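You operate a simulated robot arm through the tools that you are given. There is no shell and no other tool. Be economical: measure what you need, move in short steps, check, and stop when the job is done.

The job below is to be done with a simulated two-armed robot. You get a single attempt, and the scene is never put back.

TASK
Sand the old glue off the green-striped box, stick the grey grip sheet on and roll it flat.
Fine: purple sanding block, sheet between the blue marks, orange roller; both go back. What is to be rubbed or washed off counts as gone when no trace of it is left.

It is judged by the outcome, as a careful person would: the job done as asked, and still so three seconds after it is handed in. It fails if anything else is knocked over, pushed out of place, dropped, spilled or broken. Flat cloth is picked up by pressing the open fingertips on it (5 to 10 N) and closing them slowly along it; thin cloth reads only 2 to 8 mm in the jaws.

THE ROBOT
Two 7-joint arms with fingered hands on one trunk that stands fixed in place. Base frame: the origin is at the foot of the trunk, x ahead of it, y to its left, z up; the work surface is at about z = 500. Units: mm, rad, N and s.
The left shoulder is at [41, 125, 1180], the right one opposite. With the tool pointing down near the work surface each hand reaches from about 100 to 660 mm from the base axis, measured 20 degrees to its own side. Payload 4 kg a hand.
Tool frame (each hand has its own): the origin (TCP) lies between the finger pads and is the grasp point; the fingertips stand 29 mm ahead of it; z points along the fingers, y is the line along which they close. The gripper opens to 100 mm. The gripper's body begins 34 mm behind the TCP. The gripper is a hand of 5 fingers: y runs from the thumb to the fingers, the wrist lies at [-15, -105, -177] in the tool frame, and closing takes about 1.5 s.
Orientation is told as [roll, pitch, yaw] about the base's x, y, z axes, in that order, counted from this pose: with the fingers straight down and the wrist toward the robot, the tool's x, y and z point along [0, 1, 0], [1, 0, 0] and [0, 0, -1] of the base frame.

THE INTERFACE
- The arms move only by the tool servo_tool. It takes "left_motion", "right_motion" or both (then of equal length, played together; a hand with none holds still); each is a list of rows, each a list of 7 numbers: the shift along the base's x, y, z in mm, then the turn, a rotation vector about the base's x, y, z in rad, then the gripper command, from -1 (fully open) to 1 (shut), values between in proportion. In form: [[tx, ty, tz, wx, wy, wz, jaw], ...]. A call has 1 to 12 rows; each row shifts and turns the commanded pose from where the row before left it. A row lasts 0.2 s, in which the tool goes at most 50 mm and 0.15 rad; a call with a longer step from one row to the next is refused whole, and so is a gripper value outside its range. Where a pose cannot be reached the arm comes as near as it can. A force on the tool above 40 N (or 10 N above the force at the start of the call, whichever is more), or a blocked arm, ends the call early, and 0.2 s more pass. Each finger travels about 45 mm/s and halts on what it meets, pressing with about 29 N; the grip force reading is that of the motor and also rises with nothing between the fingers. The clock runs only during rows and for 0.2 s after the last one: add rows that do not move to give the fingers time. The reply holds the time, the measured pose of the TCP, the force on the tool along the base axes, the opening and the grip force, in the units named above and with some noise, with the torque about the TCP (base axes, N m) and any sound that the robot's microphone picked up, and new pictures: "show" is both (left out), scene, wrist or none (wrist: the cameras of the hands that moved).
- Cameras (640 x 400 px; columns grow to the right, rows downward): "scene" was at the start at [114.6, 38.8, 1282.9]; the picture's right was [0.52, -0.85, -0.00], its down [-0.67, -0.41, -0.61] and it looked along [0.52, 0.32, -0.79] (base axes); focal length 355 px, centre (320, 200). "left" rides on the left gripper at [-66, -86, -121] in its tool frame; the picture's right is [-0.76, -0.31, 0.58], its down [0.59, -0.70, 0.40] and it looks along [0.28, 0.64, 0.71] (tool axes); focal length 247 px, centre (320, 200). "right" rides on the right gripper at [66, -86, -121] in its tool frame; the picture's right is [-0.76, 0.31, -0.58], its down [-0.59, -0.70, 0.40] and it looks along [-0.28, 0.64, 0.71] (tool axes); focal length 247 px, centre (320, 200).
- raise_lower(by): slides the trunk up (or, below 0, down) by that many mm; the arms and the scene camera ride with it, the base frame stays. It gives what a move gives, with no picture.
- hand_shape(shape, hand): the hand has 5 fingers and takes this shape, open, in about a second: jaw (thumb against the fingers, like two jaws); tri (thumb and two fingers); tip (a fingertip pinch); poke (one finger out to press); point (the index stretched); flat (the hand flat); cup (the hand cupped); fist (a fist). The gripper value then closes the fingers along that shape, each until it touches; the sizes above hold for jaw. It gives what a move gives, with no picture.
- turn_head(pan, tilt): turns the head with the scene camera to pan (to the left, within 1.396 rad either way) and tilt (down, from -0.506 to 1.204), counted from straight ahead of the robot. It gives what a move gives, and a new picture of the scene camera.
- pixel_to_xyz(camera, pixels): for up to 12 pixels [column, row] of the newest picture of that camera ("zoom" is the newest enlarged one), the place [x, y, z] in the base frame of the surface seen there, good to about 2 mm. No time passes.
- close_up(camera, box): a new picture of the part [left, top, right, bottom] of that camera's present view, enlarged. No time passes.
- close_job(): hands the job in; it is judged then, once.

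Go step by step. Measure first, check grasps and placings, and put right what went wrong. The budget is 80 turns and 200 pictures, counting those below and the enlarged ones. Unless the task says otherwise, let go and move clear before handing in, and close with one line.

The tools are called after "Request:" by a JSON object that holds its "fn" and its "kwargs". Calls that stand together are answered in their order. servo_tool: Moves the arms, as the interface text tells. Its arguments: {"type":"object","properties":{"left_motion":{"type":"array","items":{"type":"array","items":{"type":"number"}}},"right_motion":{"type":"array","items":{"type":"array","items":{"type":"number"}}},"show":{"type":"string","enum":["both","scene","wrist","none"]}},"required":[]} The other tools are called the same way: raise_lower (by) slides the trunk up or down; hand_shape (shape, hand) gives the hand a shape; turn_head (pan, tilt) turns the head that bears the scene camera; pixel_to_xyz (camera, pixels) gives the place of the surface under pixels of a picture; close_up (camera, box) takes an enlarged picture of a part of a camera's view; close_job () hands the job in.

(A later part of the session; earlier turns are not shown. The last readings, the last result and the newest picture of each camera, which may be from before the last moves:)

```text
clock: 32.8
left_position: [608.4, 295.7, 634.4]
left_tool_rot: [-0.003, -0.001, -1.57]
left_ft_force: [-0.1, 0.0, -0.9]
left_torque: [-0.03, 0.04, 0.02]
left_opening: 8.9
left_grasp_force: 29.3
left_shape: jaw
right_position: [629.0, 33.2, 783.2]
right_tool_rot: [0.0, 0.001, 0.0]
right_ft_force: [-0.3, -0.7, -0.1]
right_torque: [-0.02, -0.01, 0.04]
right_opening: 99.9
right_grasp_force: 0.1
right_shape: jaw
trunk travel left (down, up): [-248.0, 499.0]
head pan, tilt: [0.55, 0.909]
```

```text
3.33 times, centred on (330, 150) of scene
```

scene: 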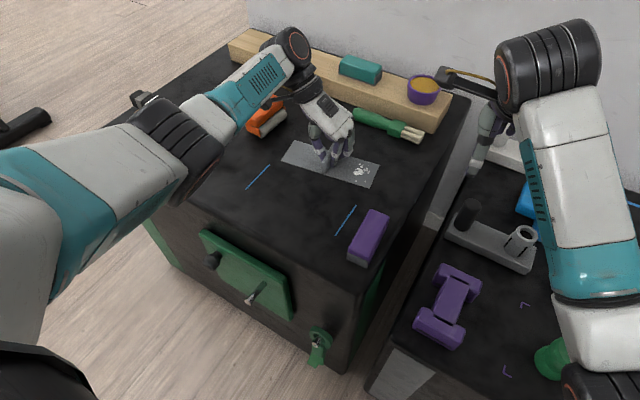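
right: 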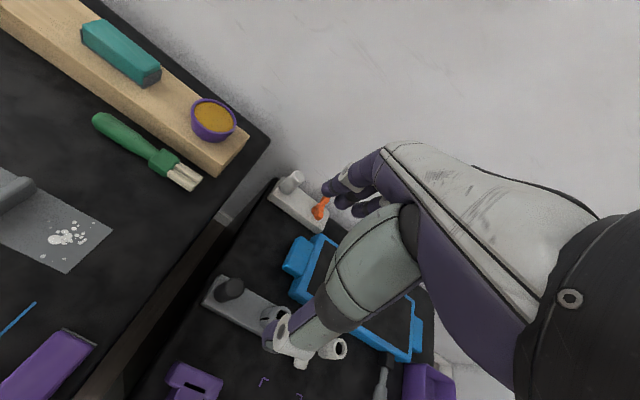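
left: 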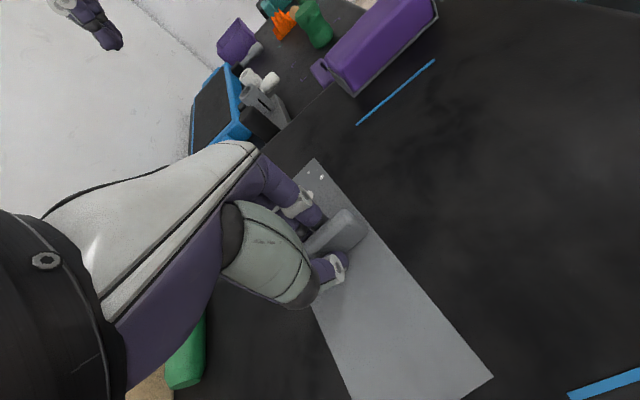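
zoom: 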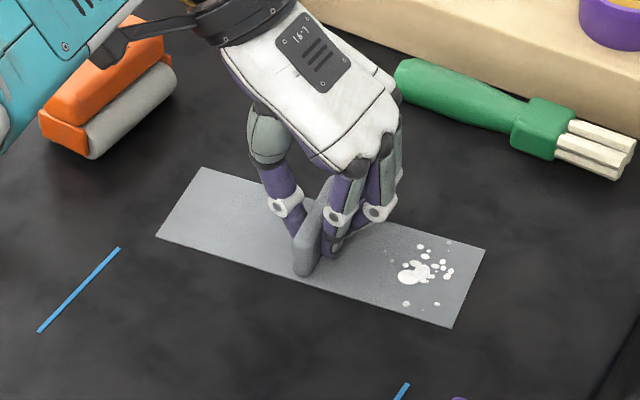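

Gripping the tab turned the sheet slightly. Measure its corners in hand.

Request:
{"fn": "pixel_to_xyz", "kwargs": {"camera": "zoom", "pixels": [[202, 169], [159, 236], [450, 325], [482, 251]]}}

Request:
{"fn": "servo_tool", "kwargs": {"left_motion": [[0, 0, 8, 0, 0, 0, 1], [0, 0, 10, 0, 0, 0, 1], [0, 0, 10, 0, 0, 0, 1]], "show": "scene"}}

Request:
{"fn": "close_up", "kwargs": {"camera": "scene", "box": [260, 90, 400, 210]}}

```text
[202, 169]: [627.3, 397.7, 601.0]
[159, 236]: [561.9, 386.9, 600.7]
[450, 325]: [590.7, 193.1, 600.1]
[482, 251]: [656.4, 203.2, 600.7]
```

```text
clock: 33.6
left_position: [607.3, 296.5, 664.2]
left_tool_rot: [-0.001, -0.001, -1.571]
left_ft_force: [0.3, -0.2, -0.5]
left_torque: [0.01, 0.0, -0.03]
left_opening: 8.6
left_grasp_force: 29.0
left_shape: jaw
right_position: [626.9, 33.8, 784.0]
right_tool_rot: [0.0, 0.0, 0.002]
right_ft_force: [0.1, 0.0, 0.3]
right_torque: [-0.02, -0.03, -0.01]
right_opening: 100.0
right_grasp_force: 0.1
right_shape: jaw
trunk travel left (down, up): [-248.0, 499.0]
head pan, tilt: [0.55, 0.909]
```

scene: 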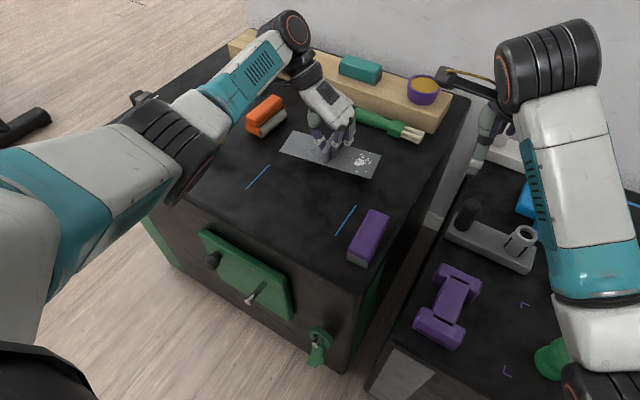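

```text
3.33 times, centred on (330, 150) of scene
```

zoom: 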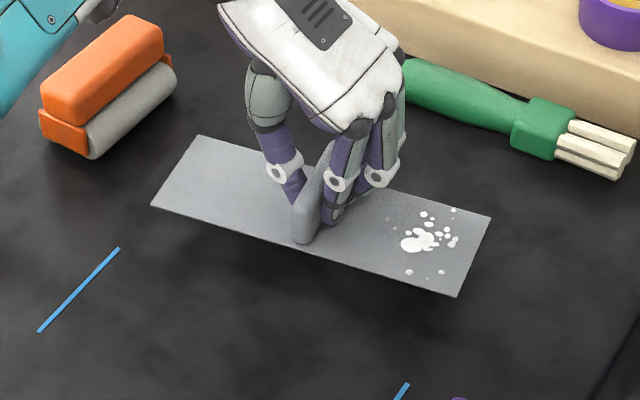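

Sheet lifted, rotated +0.148 rad about near the TCP. Move to between the marks, turning −0.148, and measure before lowering.

Request:
{"fn": "servo_tool", "kwargs": {"left_motion": [[-15, 0, 0, 0, 0, -0.037, 1], [-25, 1, 0, 0, 0, -0.037, 1], [-25, 1, 0, 0, 0, -0.037, 1], [-25, 1, 0, 0, 0, -0.037, 1], [-19, 0, 0, 0, 0, 0, 1], [0, 0, -12, 0, 0, 0, 1], [0, 0, 0, 0, 0, 0, 1]], "show": "scene"}}

Request:
{"fn": "close_up", "kwargs": {"camera": "scene", "box": [230, 130, 370, 250]}}

```text
clock: 35.2
left_position: [498.4, 299.4, 651.3]
left_tool_rot: [0.001, 0.0, -1.719]
left_ft_force: [-0.3, 0.4, -0.5]
left_torque: [-0.02, -0.01, -0.02]
left_opening: 8.4
left_grasp_force: 28.9
left_shape: jaw
right_position: [627.1, 32.9, 783.5]
right_tool_rot: [0.0, 0.001, -0.001]
right_ft_force: [0.6, 0.1, 0.3]
right_torque: [0.03, 0.02, 0.01]
right_opening: 99.7
right_grasp_force: 0.0
right_shape: jaw
trunk travel left (down, up): [-248.0, 499.0]
head pan, tilt: [0.55, 0.909]
```

scene: 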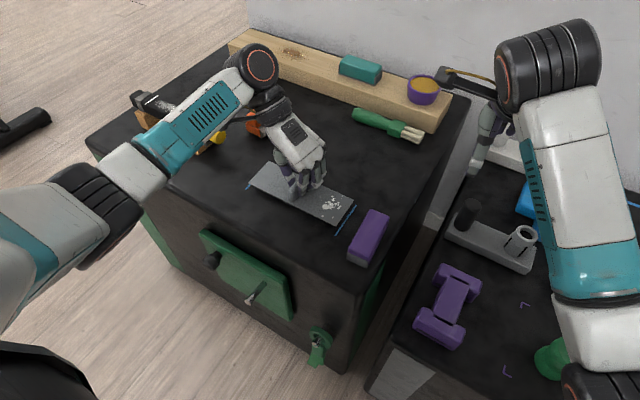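

```text
3.33 times, centred on (300, 190) of scene
```

zoom: 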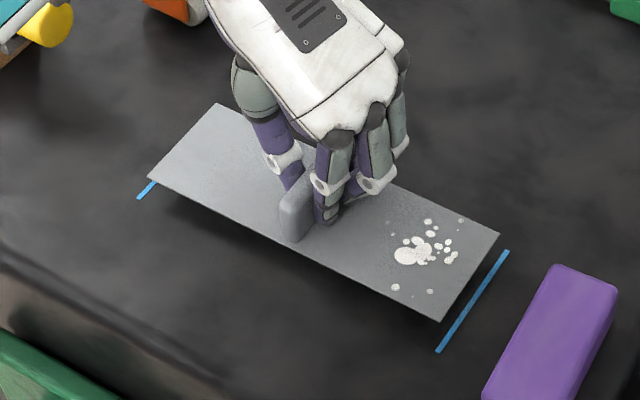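

Request:
{"fn": "pixel_to_xyz", "kwargs": {"camera": "zoom", "pixels": [[217, 106], [151, 179], [440, 319], [496, 234], [506, 253], [438, 351], [220, 190], [300, 245]]}}

```text
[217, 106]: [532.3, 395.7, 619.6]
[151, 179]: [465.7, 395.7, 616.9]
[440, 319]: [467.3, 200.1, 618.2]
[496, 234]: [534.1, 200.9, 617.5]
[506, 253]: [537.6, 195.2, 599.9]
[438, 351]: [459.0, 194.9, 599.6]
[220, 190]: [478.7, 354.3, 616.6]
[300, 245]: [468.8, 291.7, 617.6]
```

Centre (500,298) against target (499,299) and level. Fine shift and lower to contact.

Request:
{"fn": "servo_tool", "kwargs": {"left_motion": [[-1, 1, -6, 0, 0, -0.008, 1], [0, 0, -6, 0, 0, 0, 1], [0, 0, -3, 0, 0, 0, 1], [0, 0, -1.5, 0, 0, 0, 1], [0, 0, -1, 0, 0, 0, 1]], "show": "none"}}

```text
clock: 36.4
left_position: [496.6, 299.6, 633.8]
left_tool_rot: [-0.004, -0.002, -1.726]
left_ft_force: [-0.6, -0.2, 1.3]
left_torque: [0.0, 0.01, -0.01]
left_opening: 8.6
left_grasp_force: 29.0
left_shape: jaw
right_position: [628.7, 33.7, 783.6]
right_tool_rot: [-0.001, 0.001, 0.001]
right_ft_force: [-0.3, -0.2, -0.7]
right_torque: [0.03, 0.01, 0.02]
right_opening: 99.6
right_grasp_force: 0.1
right_shape: jaw
trunk travel left (down, up): [-248.0, 499.0]
head pan, tilt: [0.55, 0.909]
```

Just touching; check the placement, then press lightly.

Request:
{"fn": "servo_tool", "kwargs": {"left_motion": [[0.5, 0, -0.5, 0, 0, 0, 1], [0, 0, -0.5, 0, 0, 0, 1], [0, 0, 0, 0, 0, 0, 1]], "show": "scene"}}

Request:
{"fn": "close_up", "kwargs": {"camera": "scene", "box": [230, 130, 370, 250]}}

```text
clock: 37.2
left_position: [497.5, 300.5, 633.2]
left_tool_rot: [-0.002, -0.001, -1.728]
left_ft_force: [-1.3, 1.2, 6.0]
left_torque: [0.0, 0.04, -0.03]
left_opening: 8.6
left_grasp_force: 28.8
left_shape: jaw
right_position: [626.9, 34.3, 783.5]
right_tool_rot: [-0.001, 0.001, 0.001]
right_ft_force: [-0.1, -0.2, 0.6]
right_torque: [-0.02, -0.03, -0.04]
right_opening: 99.8
right_grasp_force: 0.1
right_shape: jaw
trunk travel left (down, up): [-248.0, 499.0]
head pan, tilt: [0.55, 0.909]
```

scene: 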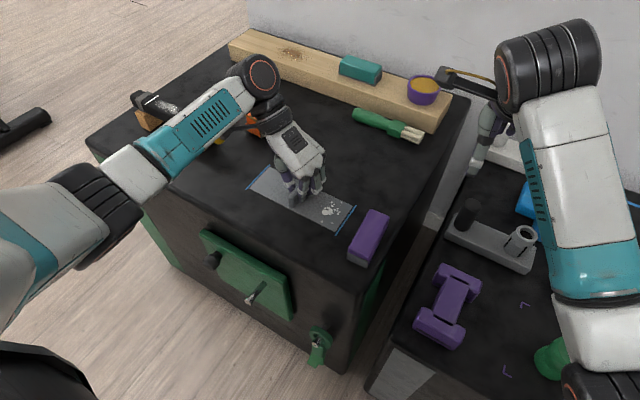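

```text
3.33 times, centred on (300, 190) of scene
```

zoom: 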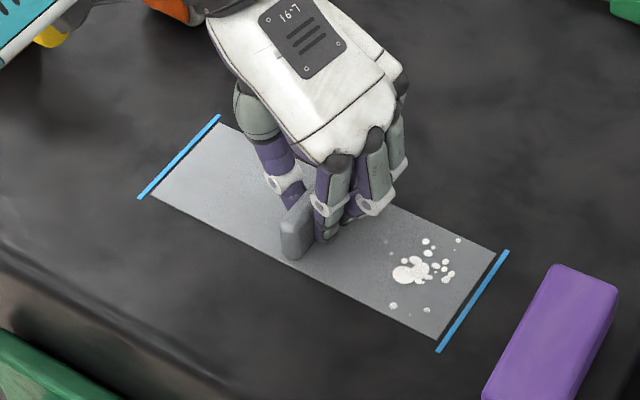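

The sheet lies exactly between the blue marks. Release and lift straight up, then move toward the roller side.

Request:
{"fn": "servo_tool", "kwargs": {"left_motion": [[0, 0, 0, 0, 0, 0, 0.9], [0, 0, 0, 0, 0, 0, 0.6], [0, 0, 0, 0, 0, 0, 0.2], [0, 0, 0, 0, 0, 0, -0.3], [0, 0, 0, 0, 0, 0, -0.3], [0, 0, 0, 0, 0, 0, -0.3], [0, 0, 15, 0, 0, 0, -0.5], [0, 0, 30, 0, 0, 0.05, -1], [0, 0, 40, 0, 0, 0.05, -1], [0, 20, 30, 0, 0, 0.05, -1], [0, 40, 30, 0, 0, 0.005, -1], [0, 40, 0, 0, 0, 0, -1]], "show": "scene"}}

Request:
{"fn": "close_up", "kwargs": {"camera": "scene", "box": [230, 60, 370, 250]}}

```text
clock: 39.8
left_position: [498.3, 400.8, 778.2]
left_tool_rot: [-0.001, -0.001, -1.571]
left_ft_force: [-0.4, -0.5, -0.7]
left_torque: [0.01, -0.01, 0.02]
left_opening: 99.7
left_grasp_force: 0.0
left_shape: jaw
right_position: [627.7, 33.3, 782.9]
right_tool_rot: [0.0, 0.002, 0.0]
right_ft_force: [-0.2, 0.1, -0.4]
right_torque: [0.01, 0.01, 0.01]
right_opening: 99.6
right_grasp_force: 0.1
right_shape: jaw
trunk travel left (down, up): [-248.0, 499.0]
head pan, tilt: [0.55, 0.909]
```

scene: 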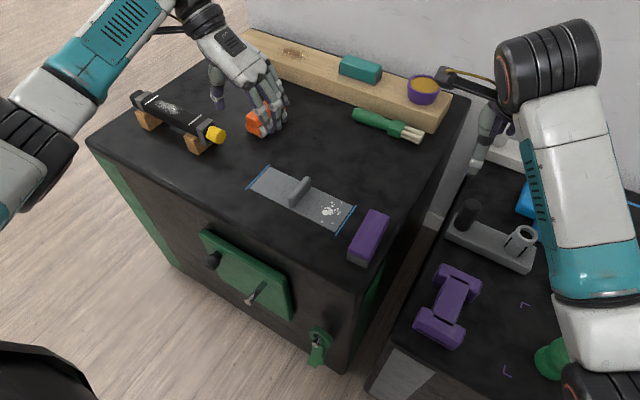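

```text
2.11 times, centred on (300, 155) of scene
```

zoom: 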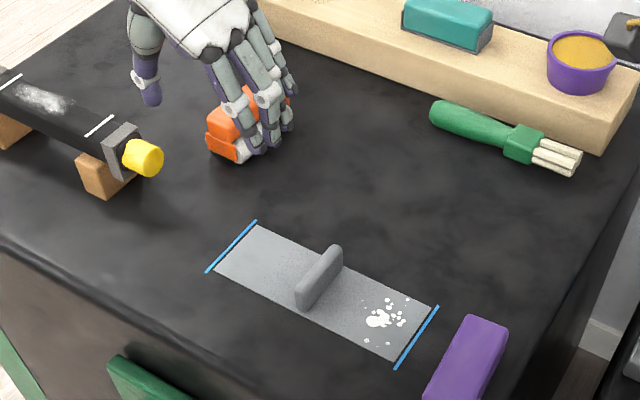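

The sheet stays well placed. The roller at (265,115) is near the reach limit, so I'll move the hand back (also turning yaw toward 0) and measure the roller accurately.

Request:
{"fn": "servo_tool", "kwargs": {"left_motion": [[-30, 0, 20, 0, 0, 0.14, -1], [-40, 0, 0, 0, 0, 0.14, -1], [-40, 0, 0, 0, 0, 0.14, -1], [-30, 0, 0, 0, 0, 0.14, -1], [0, 0, 0, 0, 0, 0.14, -1], [0, 0, 0, 0, 0, 0.14, -1], [0, 0, 0, 0, 0, 0.14, -1], [0, 0, 0, 0, 0, 0.14, -1], [0, 0, 0, 0, 0, 0.14, -1], [0, 0, 0, 0, 0, 0.14, -1], [0, 0, 0, 0, 0, 0.14, -1]]}}

Request:
{"fn": "close_up", "kwargs": {"camera": "scene", "box": [220, 80, 310, 150]}}

```text
clock: 42.2
left_position: [357.3, 399.5, 797.9]
left_tool_rot: [-0.002, 0.002, -0.029]
left_ft_force: [0.7, 0.4, -0.6]
left_torque: [0.05, -0.01, 0.0]
left_opening: 100.0
left_grasp_force: 0.1
left_shape: jaw
right_position: [627.9, 33.1, 782.5]
right_tool_rot: [0.0, -0.002, -0.001]
right_ft_force: [0.3, 0.4, 0.3]
right_torque: [0.0, -0.01, 0.0]
right_opening: 99.8
right_grasp_force: 0.0
right_shape: jaw
trunk travel left (down, up): [-248.0, 499.0]
head pan, tilt: [0.55, 0.909]
```

scene: 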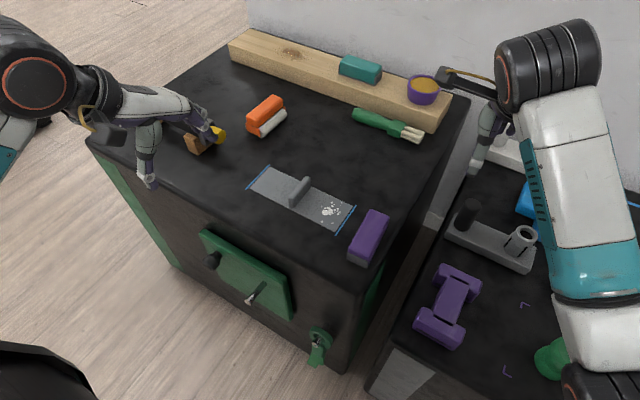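
left: 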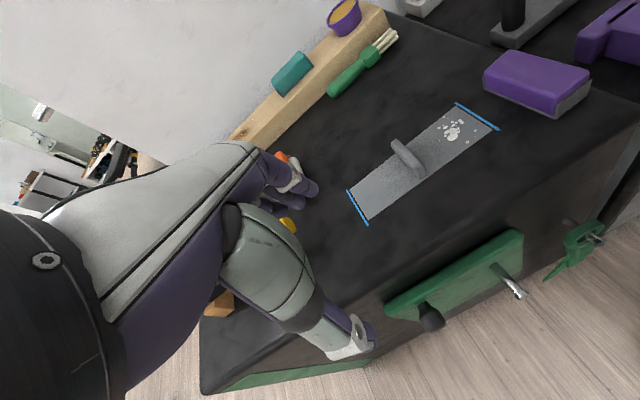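

```text
5.71 times, centred on (265, 115) of scene
```

zoom: 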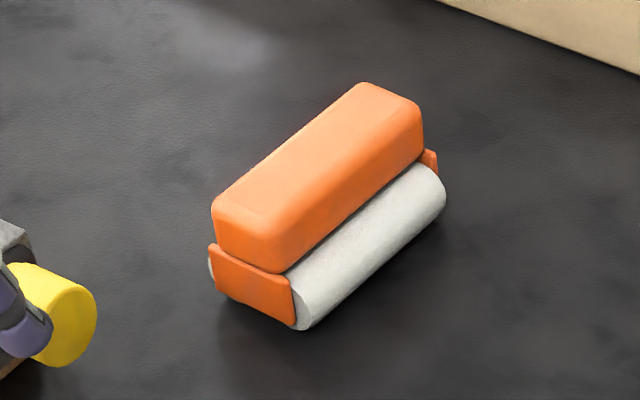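

Request:
{"fn": "pixel_to_xyz", "kwargs": {"camera": "zoom", "pixels": [[218, 205], [275, 235], [365, 90], [415, 115], [280, 262], [215, 260], [290, 310], [300, 318], [435, 200], [435, 165], [218, 245], [420, 145]]}}

Request:
{"fn": "pixel_to_xyz", "kwargs": {"camera": "zoom", "pixels": [[300, 170], [320, 200], [340, 220], [350, 250], [370, 262], [245, 230], [245, 275], [250, 250], [395, 105], [412, 130]]}}

```text
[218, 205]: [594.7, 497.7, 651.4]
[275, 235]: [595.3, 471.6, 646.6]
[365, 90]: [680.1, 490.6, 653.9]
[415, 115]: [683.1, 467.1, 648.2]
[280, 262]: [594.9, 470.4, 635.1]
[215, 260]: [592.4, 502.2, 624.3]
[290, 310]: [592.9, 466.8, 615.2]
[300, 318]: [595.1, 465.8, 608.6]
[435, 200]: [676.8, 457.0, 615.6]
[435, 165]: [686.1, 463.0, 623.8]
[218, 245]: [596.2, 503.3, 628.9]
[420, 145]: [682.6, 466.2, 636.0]
```

```text
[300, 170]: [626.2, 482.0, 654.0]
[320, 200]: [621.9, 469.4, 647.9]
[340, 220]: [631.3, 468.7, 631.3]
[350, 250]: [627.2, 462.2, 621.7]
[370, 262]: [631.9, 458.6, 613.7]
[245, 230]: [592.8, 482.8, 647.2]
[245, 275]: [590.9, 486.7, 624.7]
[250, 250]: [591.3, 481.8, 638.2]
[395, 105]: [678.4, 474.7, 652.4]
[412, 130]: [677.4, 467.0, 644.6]
```

The handle is x 592–684, y≈467–500, z 630–654 on a centred cylinder. With the wrist to the left it would be out of reach, so I'll test turning the left hand to yaw +90° (wrist to the right).

Request:
{"fn": "servo_tool", "kwargs": {"left_motion": [[10, 0, 10, 0, 0, 0.14, -1], [10, 0, 10, 0, 0, 0.14, -1], [10, 0, 0, 0, 0, 0.14, -1], [10, 0, 0, 0, 0, 0.14, -1], [10, 0, 0, 0, 0, 0.14, -1], [10, 0, 0, 0, 0, 0.14, -1], [10, 0, 0, 0, 0, 0.14, -1], [0, 0, 0, 0, 0, 0.14, -1], [0, 0, 0, 0, 0, 0.14, -1], [0, 0, 0, 0, 0, 0.14, -1], [0, 0, 0, 0, 0, 0.14, -1]], "show": "scene"}}

```text
clock: 44.6
left_position: [427.3, 401.1, 817.7]
left_tool_rot: [-0.002, 0.0, 1.511]
left_ft_force: [-0.6, 0.3, 0.2]
left_torque: [-0.01, -0.03, -0.04]
left_opening: 99.7
left_grasp_force: 0.1
left_shape: jaw
right_position: [627.2, 33.2, 782.2]
right_tool_rot: [0.001, 0.0, 0.001]
right_ft_force: [0.0, -0.3, -0.4]
right_torque: [0.02, -0.01, 0.04]
right_opening: 99.9
right_grasp_force: 0.1
right_shape: jaw
trunk travel left (down, up): [-248.0, 499.0]
head pan, tilt: [0.55, 0.909]
```

scene: 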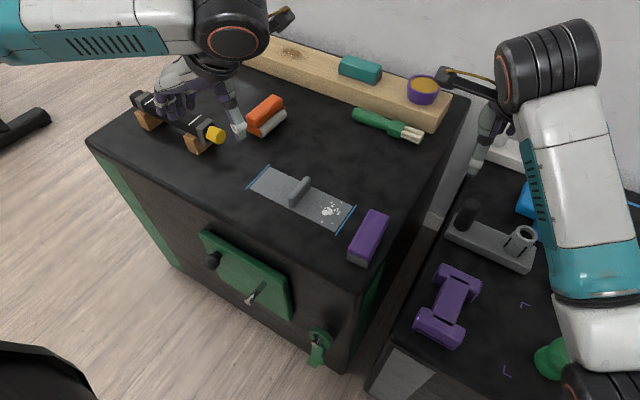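

Yaw +1.51 is reachable and nearly matches the roller's slight rotation. Move above the roller.

Request:
{"fn": "servo_tool", "kwargs": {"left_motion": [[30, 10, 0, 0, 0, 0, -1], [40, 15, 0, 0, 0, 0, -1], [40, 16, 0, 0, 0, 0, -1], [40, 16, 0, 0, 0, 0, -1], [40, 16, -20, 0, 0, 0, -1], [21, 9, -30, 0, 0, 0, -1], [0, 0, -20, 0, 0, 0, -1], [0, 0, 0, 0, 0, 0, -1]]}}

Request:
{"fn": "close_up", "kwargs": {"camera": "scene", "box": [200, 50, 320, 160]}}

```text
clock: 46.4
left_position: [639.6, 482.7, 746.8]
left_tool_rot: [0.001, 0.0, 1.507]
left_ft_force: [1.0, -0.2, 0.0]
left_torque: [-0.03, -0.01, 0.02]
left_opening: 99.8
left_grasp_force: 0.0
left_shape: jaw
right_position: [627.9, 33.0, 783.4]
right_tool_rot: [0.0, 0.001, 0.0]
right_ft_force: [0.0, -0.7, 0.2]
right_torque: [0.02, 0.04, -0.03]
right_opening: 99.8
right_grasp_force: 0.0
right_shape: jaw
trunk travel left (down, up): [-248.0, 499.0]
head pan, tilt: [0.55, 0.909]
```

scene: 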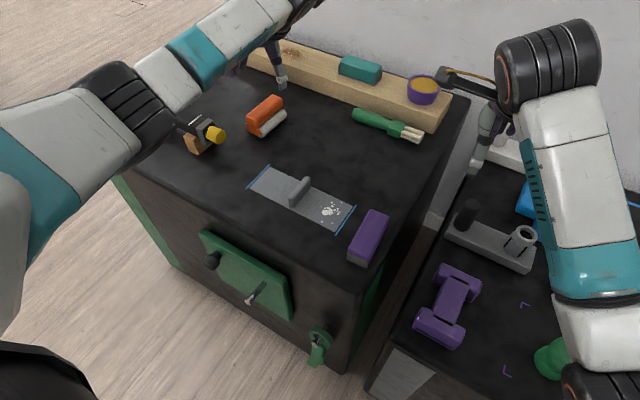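
left: 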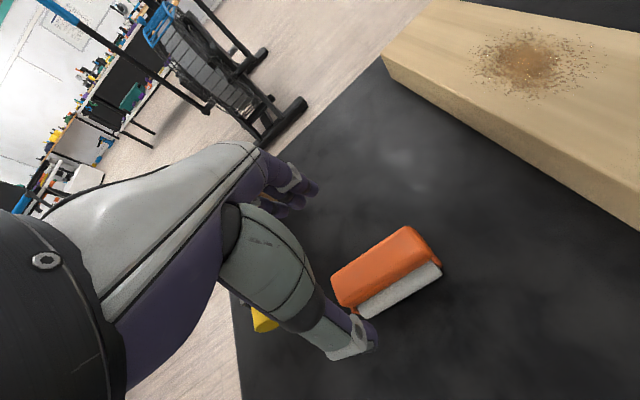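

```text
3.64 times, centred on (260, 105) of scene
```

zoom: 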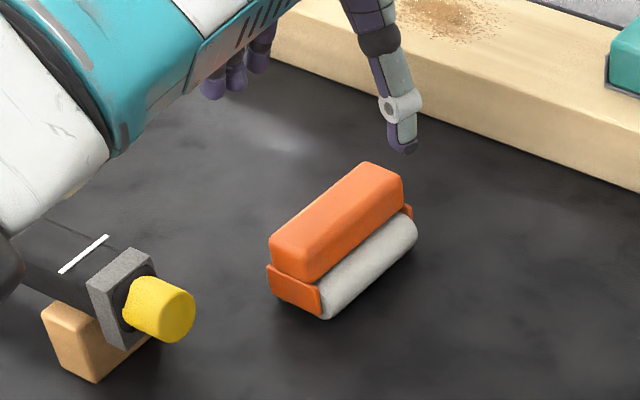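

Pose reached. Measure the handle edges from the wrist camera.

Request:
{"fn": "pixel_to_xyz", "kwargs": {"camera": "left", "pixels": [[335, 280], [405, 230], [435, 255], [360, 303], [385, 262], [435, 275], [370, 312], [440, 268], [370, 255]]}}

Request:
{"fn": "pixel_to_xyz", "kwargs": {"camera": "scene", "pixels": [[190, 85], [180, 100], [150, 120], [185, 60], [281, 85], [270, 70], [240, 72]]}}

Request:
{"fn": "close_up", "kwargs": {"camera": "left", "box": [300, 200, 460, 340]}}

```text
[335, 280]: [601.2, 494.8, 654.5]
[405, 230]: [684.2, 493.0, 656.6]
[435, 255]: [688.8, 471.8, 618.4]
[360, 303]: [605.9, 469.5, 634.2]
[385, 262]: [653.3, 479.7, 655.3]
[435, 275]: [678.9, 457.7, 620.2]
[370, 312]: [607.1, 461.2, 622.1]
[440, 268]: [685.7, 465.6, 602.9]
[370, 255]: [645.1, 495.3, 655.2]
```

```text
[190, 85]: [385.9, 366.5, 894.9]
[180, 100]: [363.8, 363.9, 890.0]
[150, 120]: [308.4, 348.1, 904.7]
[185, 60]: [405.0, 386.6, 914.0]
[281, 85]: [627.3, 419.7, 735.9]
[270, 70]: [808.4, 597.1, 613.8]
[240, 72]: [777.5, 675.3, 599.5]
```

```text
2.86 times, centred on (380, 270) of left
```

zoom: 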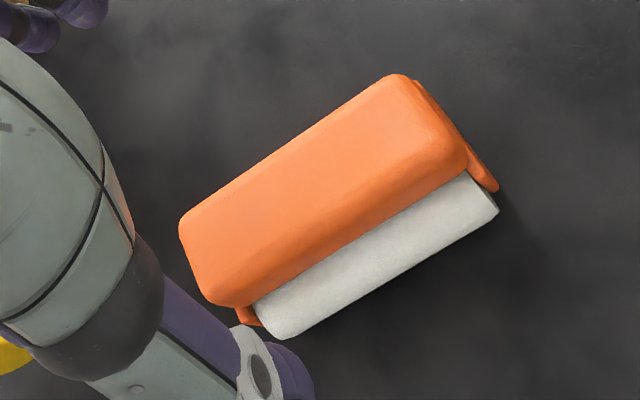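

Centred at y≈482.5 with clear fingers. Descend so the tips stop beside the handle (z≈634) and close.

Request:
{"fn": "servo_tool", "kwargs": {"left_motion": [[0, 0, -30, 0, 0, 0, -1], [0, 0, -30, 0, 0, 0, -1], [0, 0, -18, 0, 0, 0, -1], [0, 0, -5, 0, 0, 0, -0.5], [0, 0, 0, 0, 0, 0, 0], [0, 0, 0, 0, 0, 0, 0.3], [0, 0, 0, 0, 0, 0, 0.6], [0, 0, 0, 0, 0, 0, 1], [0, 0, 0, 0, 0, 0, 1], [0, 0, 0, 0, 0, 0, 1], [0, 0, 0, 0, 0, 0, 1]]}}

Request:
{"fn": "close_up", "kwargs": {"camera": "scene", "box": [200, 50, 320, 160]}}

```text
clock: 48.8
left_position: [639.2, 481.4, 665.1]
left_tool_rot: [0.002, 0.0, 1.508]
left_ft_force: [0.0, -0.1, 0.7]
left_torque: [0.04, 0.02, 0.03]
left_opening: 27.9
left_grasp_force: 28.4
left_shape: jaw
right_position: [627.9, 32.1, 783.6]
right_tool_rot: [0.0, 0.0, 0.0]
right_ft_force: [-0.2, 0.2, -0.3]
right_torque: [0.02, -0.02, 0.01]
right_opening: 99.8
right_grasp_force: 0.1
right_shape: jaw
trunk travel left (down, up): [-248.0, 499.0]
head pan, tilt: [0.55, 0.909]
```

scene: 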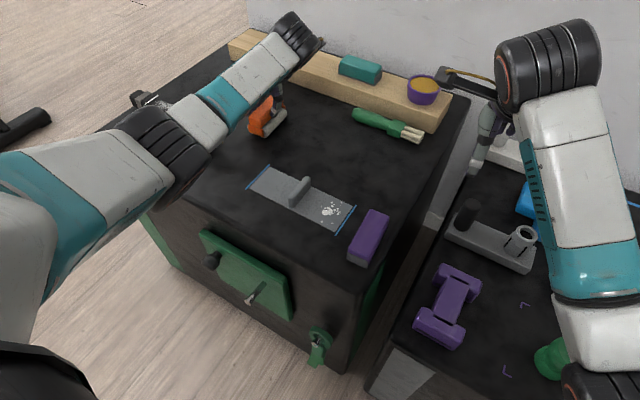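
left: 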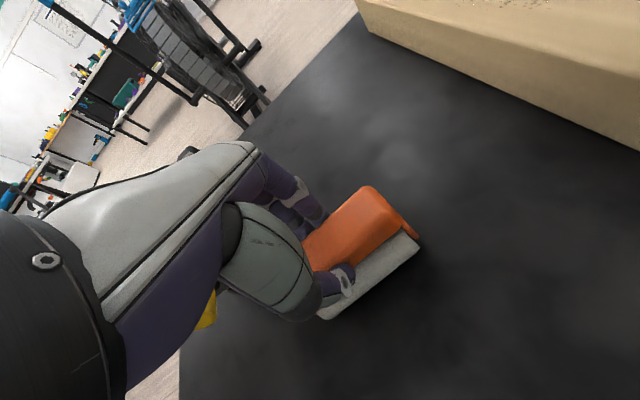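

```text
3.64 times, centred on (260, 105) of scene
```

zoom: 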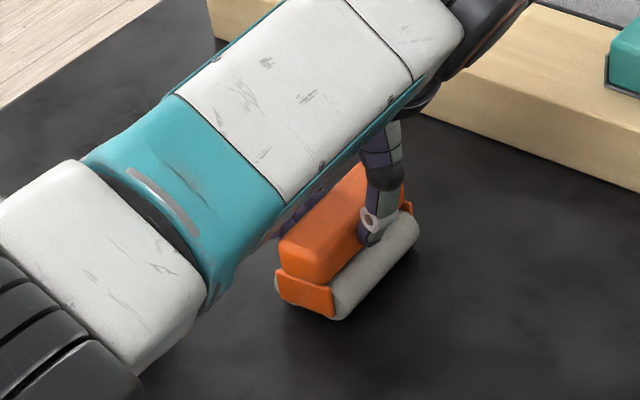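

Gripped at 28 mm. Lift and take it away to inspect.

Request:
{"fn": "servo_tool", "kwargs": {"left_motion": [[0, 0, 12, 0, 0, 0, 1], [0, 0, 20, 0, 0, 0, 1], [-20, -10, 10, 0, 0, 0, 1], [-30, -20, 0, 0, 0, 0, 1], [-35, -30, 0, 0, 0, 0, 1], [-35, -30, 0, 0, 0, 0, 1], [-20, -30, 0, 0, 0, 0.03, 1], [0, 0, 0, 0, 0, 0.03, 1]]}}

Request:
{"fn": "close_up", "kwargs": {"camera": "scene", "box": [210, 90, 370, 240]}}

Request:
{"fn": "close_up", "kwargs": {"camera": "left", "box": [280, 150, 480, 340]}}

```text
clock: 50.6
left_position: [498.0, 360.5, 705.1]
left_tool_rot: [0.0, -0.001, 1.566]
left_ft_force: [-0.3, 0.7, -1.1]
left_torque: [0.0, 0.02, -0.02]
left_opening: 28.2
left_grasp_force: 29.2
left_shape: jaw
right_position: [627.3, 32.9, 784.5]
right_tool_rot: [0.0, 0.004, 0.0]
right_ft_force: [0.0, -0.1, 1.0]
right_torque: [0.0, 0.02, 0.01]
right_opening: 99.5
right_grasp_force: 0.0
right_shape: jaw
trunk travel left (down, up): [-248.0, 499.0]
head pan, tilt: [0.55, 0.909]
```

scene: 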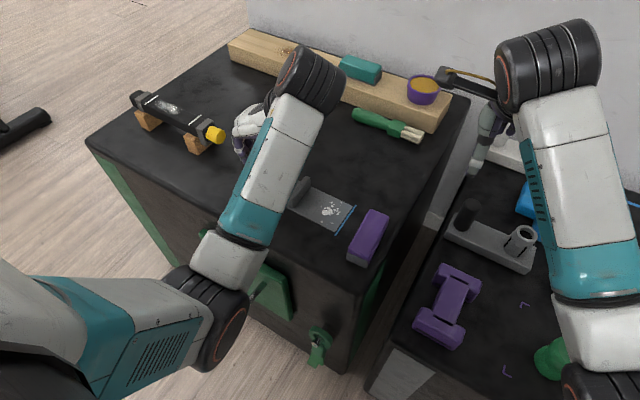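
left: 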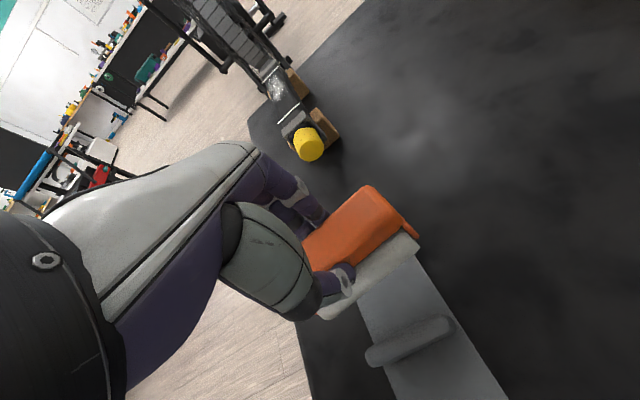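

```text
2.67 times, centred on (290, 165) of scene
```

zoom: 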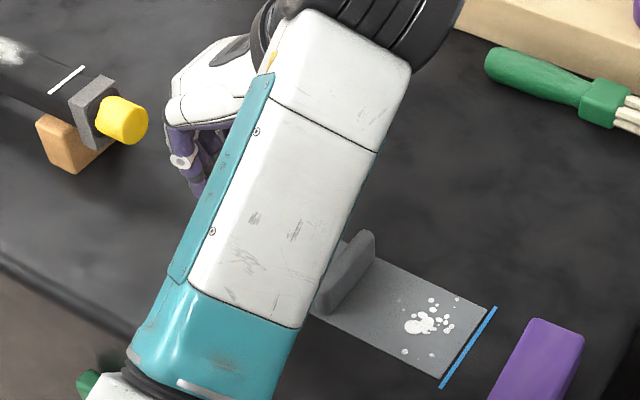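

```text
2.11 times, centred on (380, 245) of left
```

zoom: 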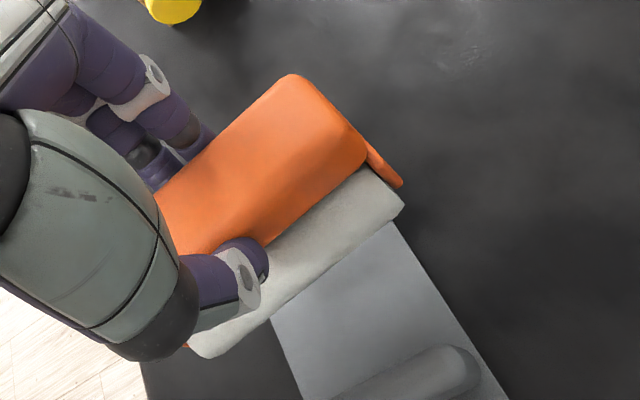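

The handle may be tilted a bit about its long axis in the grip. Measure.

Request:
{"fn": "pixel_to_xyz", "kwargs": {"camera": "zoom", "pixels": [[290, 80], [360, 150], [300, 150], [250, 120], [385, 170], [398, 212], [365, 180], [300, 270], [400, 186], [350, 165], [215, 350], [440, 370]]}}

```text
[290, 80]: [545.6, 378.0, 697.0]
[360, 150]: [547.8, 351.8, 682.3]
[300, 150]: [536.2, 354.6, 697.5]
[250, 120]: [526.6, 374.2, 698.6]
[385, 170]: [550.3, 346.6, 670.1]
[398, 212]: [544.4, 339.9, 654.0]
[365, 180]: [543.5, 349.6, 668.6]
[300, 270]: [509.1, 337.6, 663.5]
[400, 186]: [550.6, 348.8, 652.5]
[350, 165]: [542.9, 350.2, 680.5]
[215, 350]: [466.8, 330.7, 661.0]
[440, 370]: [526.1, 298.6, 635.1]
```

The handle is level, but the roller's axis sits about +0.12 rad in the grip. To cover each half of the sheet beside the tab, I'll turn the roller axis along y (tool yaw ≈ −0.12) and roll along x; first turn at a safe height.

Request:
{"fn": "servo_tool", "kwargs": {"left_motion": [[0, 0, 10, 0, 0, -0.141, 1], [0, 0, 10, 0, 0, -0.141, 1], [0, 0, 0, 0, 0, -0.141, 1], [0, 0, 0, 0, 0, -0.141, 1], [0, 0, 0, 0, 0, -0.141, 1], [0, 0, 0, 0, 0, -0.141, 1], [0, 0, 0, 0, 0, -0.141, 1], [0, 0, 0, 0, 0, -0.141, 1], [0, 0, 0, 0, 0, -0.141, 1], [0, 0, 0, 0, 0, -0.141, 1], [0, 0, 0, 0, 0, -0.141, 1], [0, 0, 0, 0, 0, -0.141, 1]]}}

Request:
{"fn": "close_up", "kwargs": {"camera": "scene", "box": [210, 90, 370, 240]}}

Request:
{"fn": "close_up", "kwargs": {"camera": "left", "box": [280, 150, 480, 340]}}

```text
clock: 53.2
left_position: [498.4, 360.6, 726.0]
left_tool_rot: [-0.001, 0.001, -0.127]
left_ft_force: [-0.1, 0.6, -0.3]
left_torque: [0.01, 0.02, 0.0]
left_opening: 28.3
left_grasp_force: 28.4
left_shape: jaw
right_position: [626.9, 33.4, 783.0]
right_tool_rot: [0.0, -0.001, 0.0]
right_ft_force: [0.5, -0.5, -0.1]
right_torque: [-0.01, -0.03, 0.01]
right_opening: 99.9
right_grasp_force: 0.0
right_shape: jaw
trunk travel left (down, up): [-248.0, 499.0]
head pan, tilt: [0.55, 0.909]
```

scene: 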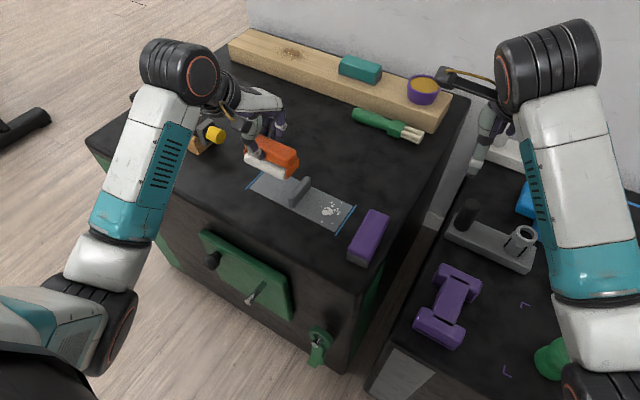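
left: 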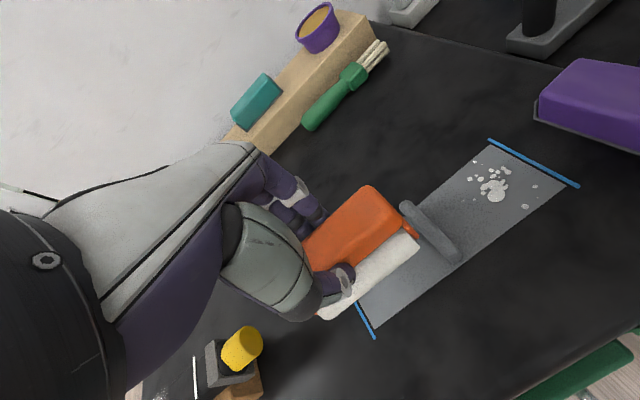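

```text
2.67 times, centred on (290, 165) of scene
```

zoom: 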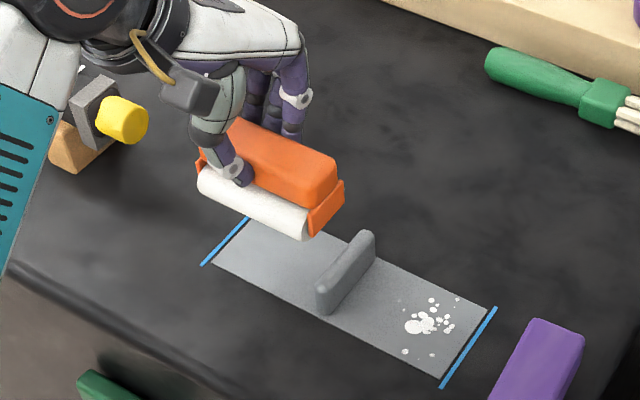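

```text
2.11 times, centred on (380, 245) of left
```

zoom: 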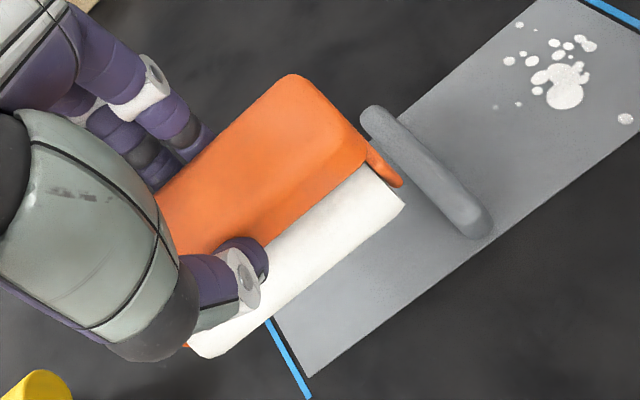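

Request:
{"fn": "pixel_to_xyz", "kwargs": {"camera": "zoom", "pixels": [[392, 213], [205, 350], [280, 290], [372, 180], [400, 187], [290, 80], [360, 150]]}}

Request:
{"fn": "close_up", "kwargs": {"camera": "scene", "box": [245, 120, 325, 190]}}

Request:
{"fn": "pixel_to_xyz", "kwargs": {"camera": "zoom", "pixels": [[30, 190], [260, 285], [262, 310], [300, 260], [340, 190], [270, 255], [40, 160], [325, 140], [270, 170], [430, 270], [380, 340], [20, 170]]}}

```text
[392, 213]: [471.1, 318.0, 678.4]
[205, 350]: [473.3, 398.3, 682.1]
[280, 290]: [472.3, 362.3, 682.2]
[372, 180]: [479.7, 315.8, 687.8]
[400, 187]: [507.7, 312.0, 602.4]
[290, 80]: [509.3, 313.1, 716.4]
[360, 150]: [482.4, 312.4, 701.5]
```

```text
5.71 times, centred on (285, 155) of scene
```

zoom: 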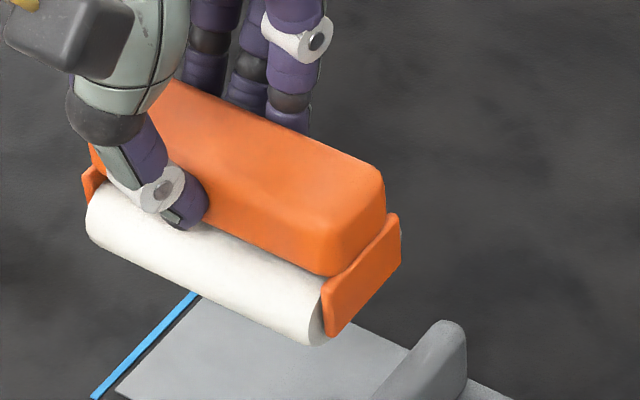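

```text
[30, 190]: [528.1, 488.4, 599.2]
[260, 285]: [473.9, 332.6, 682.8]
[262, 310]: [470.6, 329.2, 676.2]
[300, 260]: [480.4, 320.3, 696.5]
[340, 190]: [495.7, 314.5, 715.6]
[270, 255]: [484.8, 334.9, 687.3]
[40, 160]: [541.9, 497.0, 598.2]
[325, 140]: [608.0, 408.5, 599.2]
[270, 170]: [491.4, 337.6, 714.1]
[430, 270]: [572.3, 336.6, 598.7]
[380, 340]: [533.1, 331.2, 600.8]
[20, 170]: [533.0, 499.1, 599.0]
```

Roller axis is now along y (cylinder x front 472 at both ends), inner cap at y≈311 — 5 mm clear of the tab. Lower onto the left half of the sheet.

Request:
{"fn": "servo_tool", "kwargs": {"left_motion": [[0, 0, -25, 0, 0, 0, 1], [0, 0, -20, 0, 0, 0, 1], [0, 0, -8, 0, 0, 0, 1], [0, 0, -3, 0, 0, 0, 1], [0, 0, -2, 0, 0, 0, 1], [0, 0, -1.5, 0, 0, 0, 1]], "show": "scene"}}

Request:
{"fn": "close_up", "kwargs": {"camera": "scene", "box": [225, 120, 345, 220]}}

```text
clock: 54.6
left_position: [498.8, 361.5, 668.1]
left_tool_rot: [0.0, -0.002, -0.125]
left_ft_force: [-0.6, 0.1, 3.8]
left_torque: [0.02, 0.0, -0.03]
left_opening: 28.3
left_grasp_force: 28.7
left_shape: jaw
right_position: [627.2, 33.1, 784.1]
right_tool_rot: [0.0, 0.0, -0.002]
right_ft_force: [0.2, 0.5, 0.0]
right_torque: [-0.01, 0.0, -0.01]
right_opening: 99.8
right_grasp_force: 0.1
right_shape: jaw
trunk travel left (down, up): [-248.0, 499.0]
head pan, tilt: [0.55, 0.909]
```

scene: 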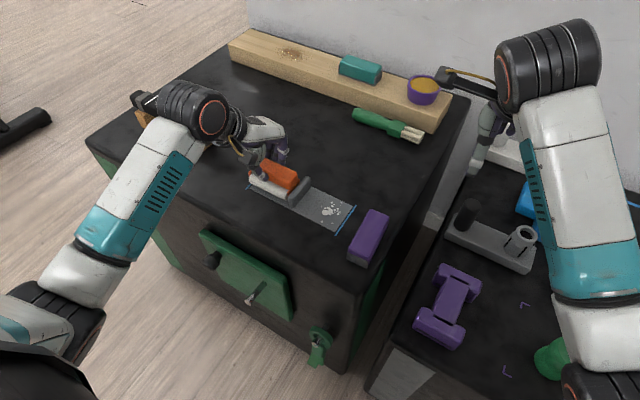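

```text
4.00 times, centred on (285, 170) of scene
```

zoom: 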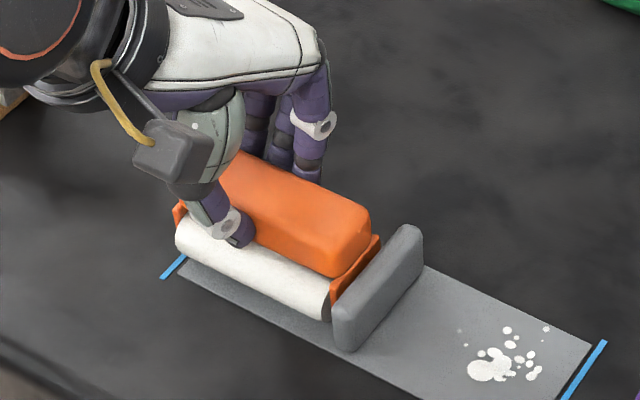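

In contact (3.8 N), clear of the tab. Press to ~12 N and roll along x to both edges.

Request:
{"fn": "servo_tool", "kwargs": {"left_motion": [[0, 0, -0.8, 0, 0, 0, 1], [8, 0, -0.5, 0, 0, 0, 1], [12, 0, 0, 0, 0, 0, 1], [12, 0, 0, 0, 0, 0, 1], [-12, 0, 0, 0, 0, 0, 1], [-14, 0, 0, 0, 0, 0, 1], [-14, 0, 0, 0, 0, 0, 1], [-14, 0, 0, 0, 0, 0, 1], [-10, 0, 0, 0, 0, 0, 1]], "show": "scene"}}

Request:
{"fn": "close_up", "kwargs": {"camera": "scene", "box": [225, 120, 345, 220]}}

```text
clock: 56.6
left_position: [466.8, 359.9, 665.4]
left_tool_rot: [-0.001, -0.003, -0.124]
left_ft_force: [2.6, 0.9, 12.4]
left_torque: [0.05, -0.17, 0.02]
left_opening: 28.6
left_grasp_force: 28.8
left_shape: jaw
right_position: [627.0, 33.1, 783.4]
right_tool_rot: [0.0, 0.001, 0.0]
right_ft_force: [0.3, -0.5, -0.5]
right_torque: [0.01, 0.0, 0.0]
right_opening: 100.1
right_grasp_force: 0.2
right_shape: jaw
trunk travel left (down, up): [-248.0, 499.0]
head pan, tilt: [0.55, 0.909]
```

scene: 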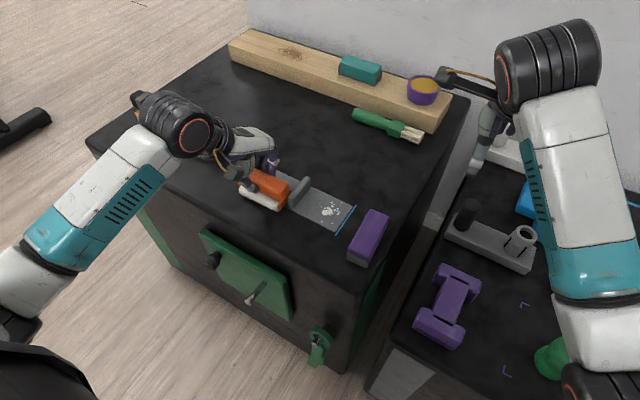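

```text
4.00 times, centred on (285, 170) of scene
```

zoom: 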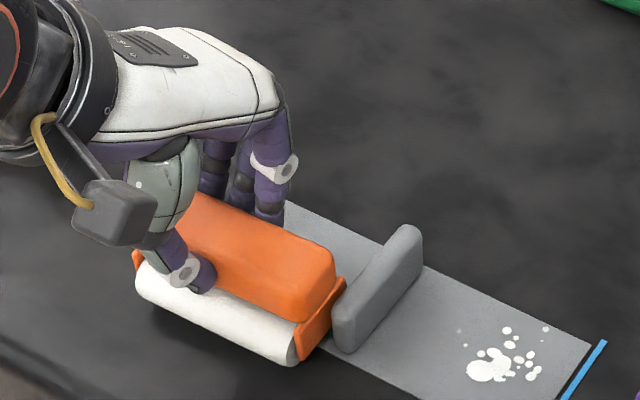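

Rolls smoothly and the sheet stays. Another pass to the far edge and back to the middle, then lift.

Request:
{"fn": "servo_tool", "kwargs": {"left_motion": [[12, 0, 0, 0, 0, 0, 1], [14, 0, 0, 0, 0, 0, 1], [14, 0, 0, 0, 0, 0, 1], [14, 0, 0, 0, 0, 0, 1], [10, 0, 0, 0, 0, 0, 1], [-10, 0, 0, 0, 0, 0, 1], [-12, 0, 0, 0, 0, 0, 1], [-10, 0, 0, 0, 0, 0, 1], [0, 0, 0, 0, 0, 0, 1], [0, 0, 15, 0, 0, 0, 1], [0, 0, 40, 0, 0, 0, 1]], "show": "scene"}}

Request:
{"fn": "close_up", "kwargs": {"camera": "scene", "box": [225, 120, 365, 240]}}

```text
clock: 59.0
left_position: [498.2, 361.4, 721.4]
left_tool_rot: [-0.001, 0.002, -0.123]
left_ft_force: [1.3, -0.1, -1.4]
left_torque: [0.05, 0.01, 0.01]
left_opening: 28.5
left_grasp_force: 29.0
left_shape: jaw
right_position: [627.7, 33.4, 783.4]
right_tool_rot: [-0.001, 0.0, 0.0]
right_ft_force: [-1.1, 0.0, 0.0]
right_torque: [0.01, -0.01, 0.02]
right_opening: 99.9
right_grasp_force: 0.1
right_shape: jaw
trunk travel left (down, up): [-248.0, 499.0]
head pan, tilt: [0.55, 0.909]
```

scene: 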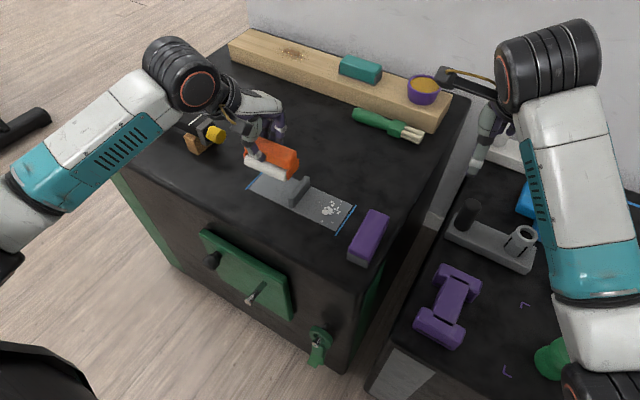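

```text
3.33 times, centred on (295, 180) of scene
```

zoom: 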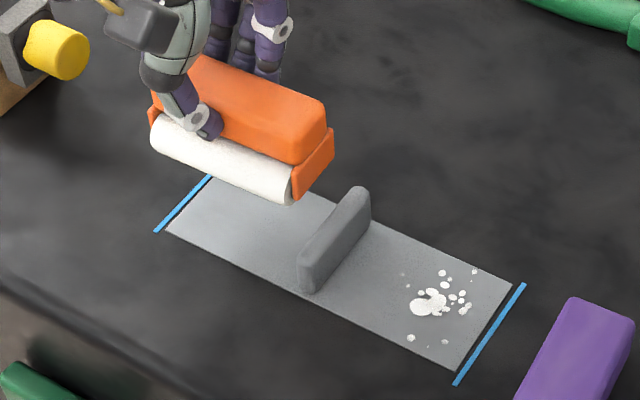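

Left half done. Move the roller over to the right half (y −117) and check the gap to the tab.

Request:
{"fn": "servo_tool", "kwargs": {"left_motion": [[0, -27, 5, 0, 0, 0, 1], [0, -45, 0, 0, 0, 0, 1], [0, -45, 0, 0, 0, 0, 1], [0, 0, -20, 0, 0, 0, 1], [0, 0, 0, 0, 0, 0, 1]]}}

Request:
{"fn": "close_up", "kwargs": {"camera": "scene", "box": [245, 130, 385, 250]}}

```text
clock: 60.2
left_position: [497.6, 244.6, 704.8]
left_tool_rot: [-0.002, -0.001, -0.125]
left_ft_force: [-0.5, -0.2, -1.0]
left_torque: [-0.01, 0.06, -0.02]
left_opening: 28.5
left_grasp_force: 28.8
left_shape: jaw
right_position: [628.6, 31.7, 783.4]
right_tool_rot: [0.0, 0.0, -0.002]
right_ft_force: [-0.7, 1.0, -0.2]
right_torque: [-0.01, -0.01, 0.02]
right_opening: 99.8
right_grasp_force: 0.2
right_shape: jaw
trunk travel left (down, up): [-248.0, 499.0]
head pan, tilt: [0.55, 0.909]
```

scene: 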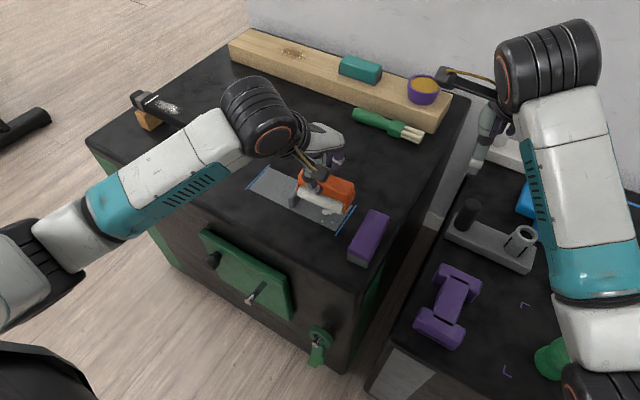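
left: 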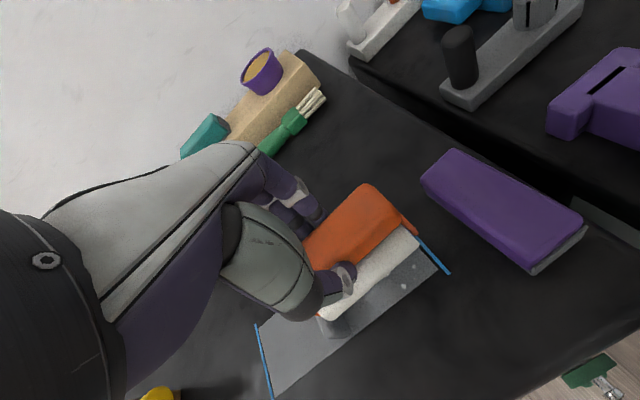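

```text
3.33 times, centred on (315, 190) of scene
```

zoom: 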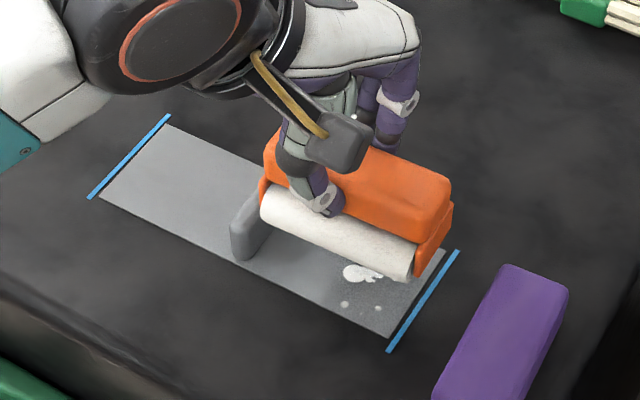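

Request:
{"fn": "pixel_to_xyz", "kwargs": {"camera": "zoom", "pixels": [[266, 205], [268, 165], [263, 188], [412, 265], [425, 260], [266, 195], [242, 215], [238, 250], [255, 235], [445, 250], [415, 275]]}}

Request:
{"fn": "pixel_to_xyz", "kwargs": {"camera": "left", "pixels": [[322, 318], [345, 330], [330, 325], [415, 240], [340, 310]]}}

```text
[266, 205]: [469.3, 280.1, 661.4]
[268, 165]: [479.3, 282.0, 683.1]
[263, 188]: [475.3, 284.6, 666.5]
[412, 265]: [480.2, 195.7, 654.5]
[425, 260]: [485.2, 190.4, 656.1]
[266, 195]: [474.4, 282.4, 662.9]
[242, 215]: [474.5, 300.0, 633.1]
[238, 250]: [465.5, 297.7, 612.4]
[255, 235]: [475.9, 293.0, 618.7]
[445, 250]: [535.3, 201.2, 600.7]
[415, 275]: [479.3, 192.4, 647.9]
```

```text
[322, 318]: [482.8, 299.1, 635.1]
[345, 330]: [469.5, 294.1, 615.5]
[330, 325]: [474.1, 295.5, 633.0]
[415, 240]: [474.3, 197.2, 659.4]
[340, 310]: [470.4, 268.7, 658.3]
```

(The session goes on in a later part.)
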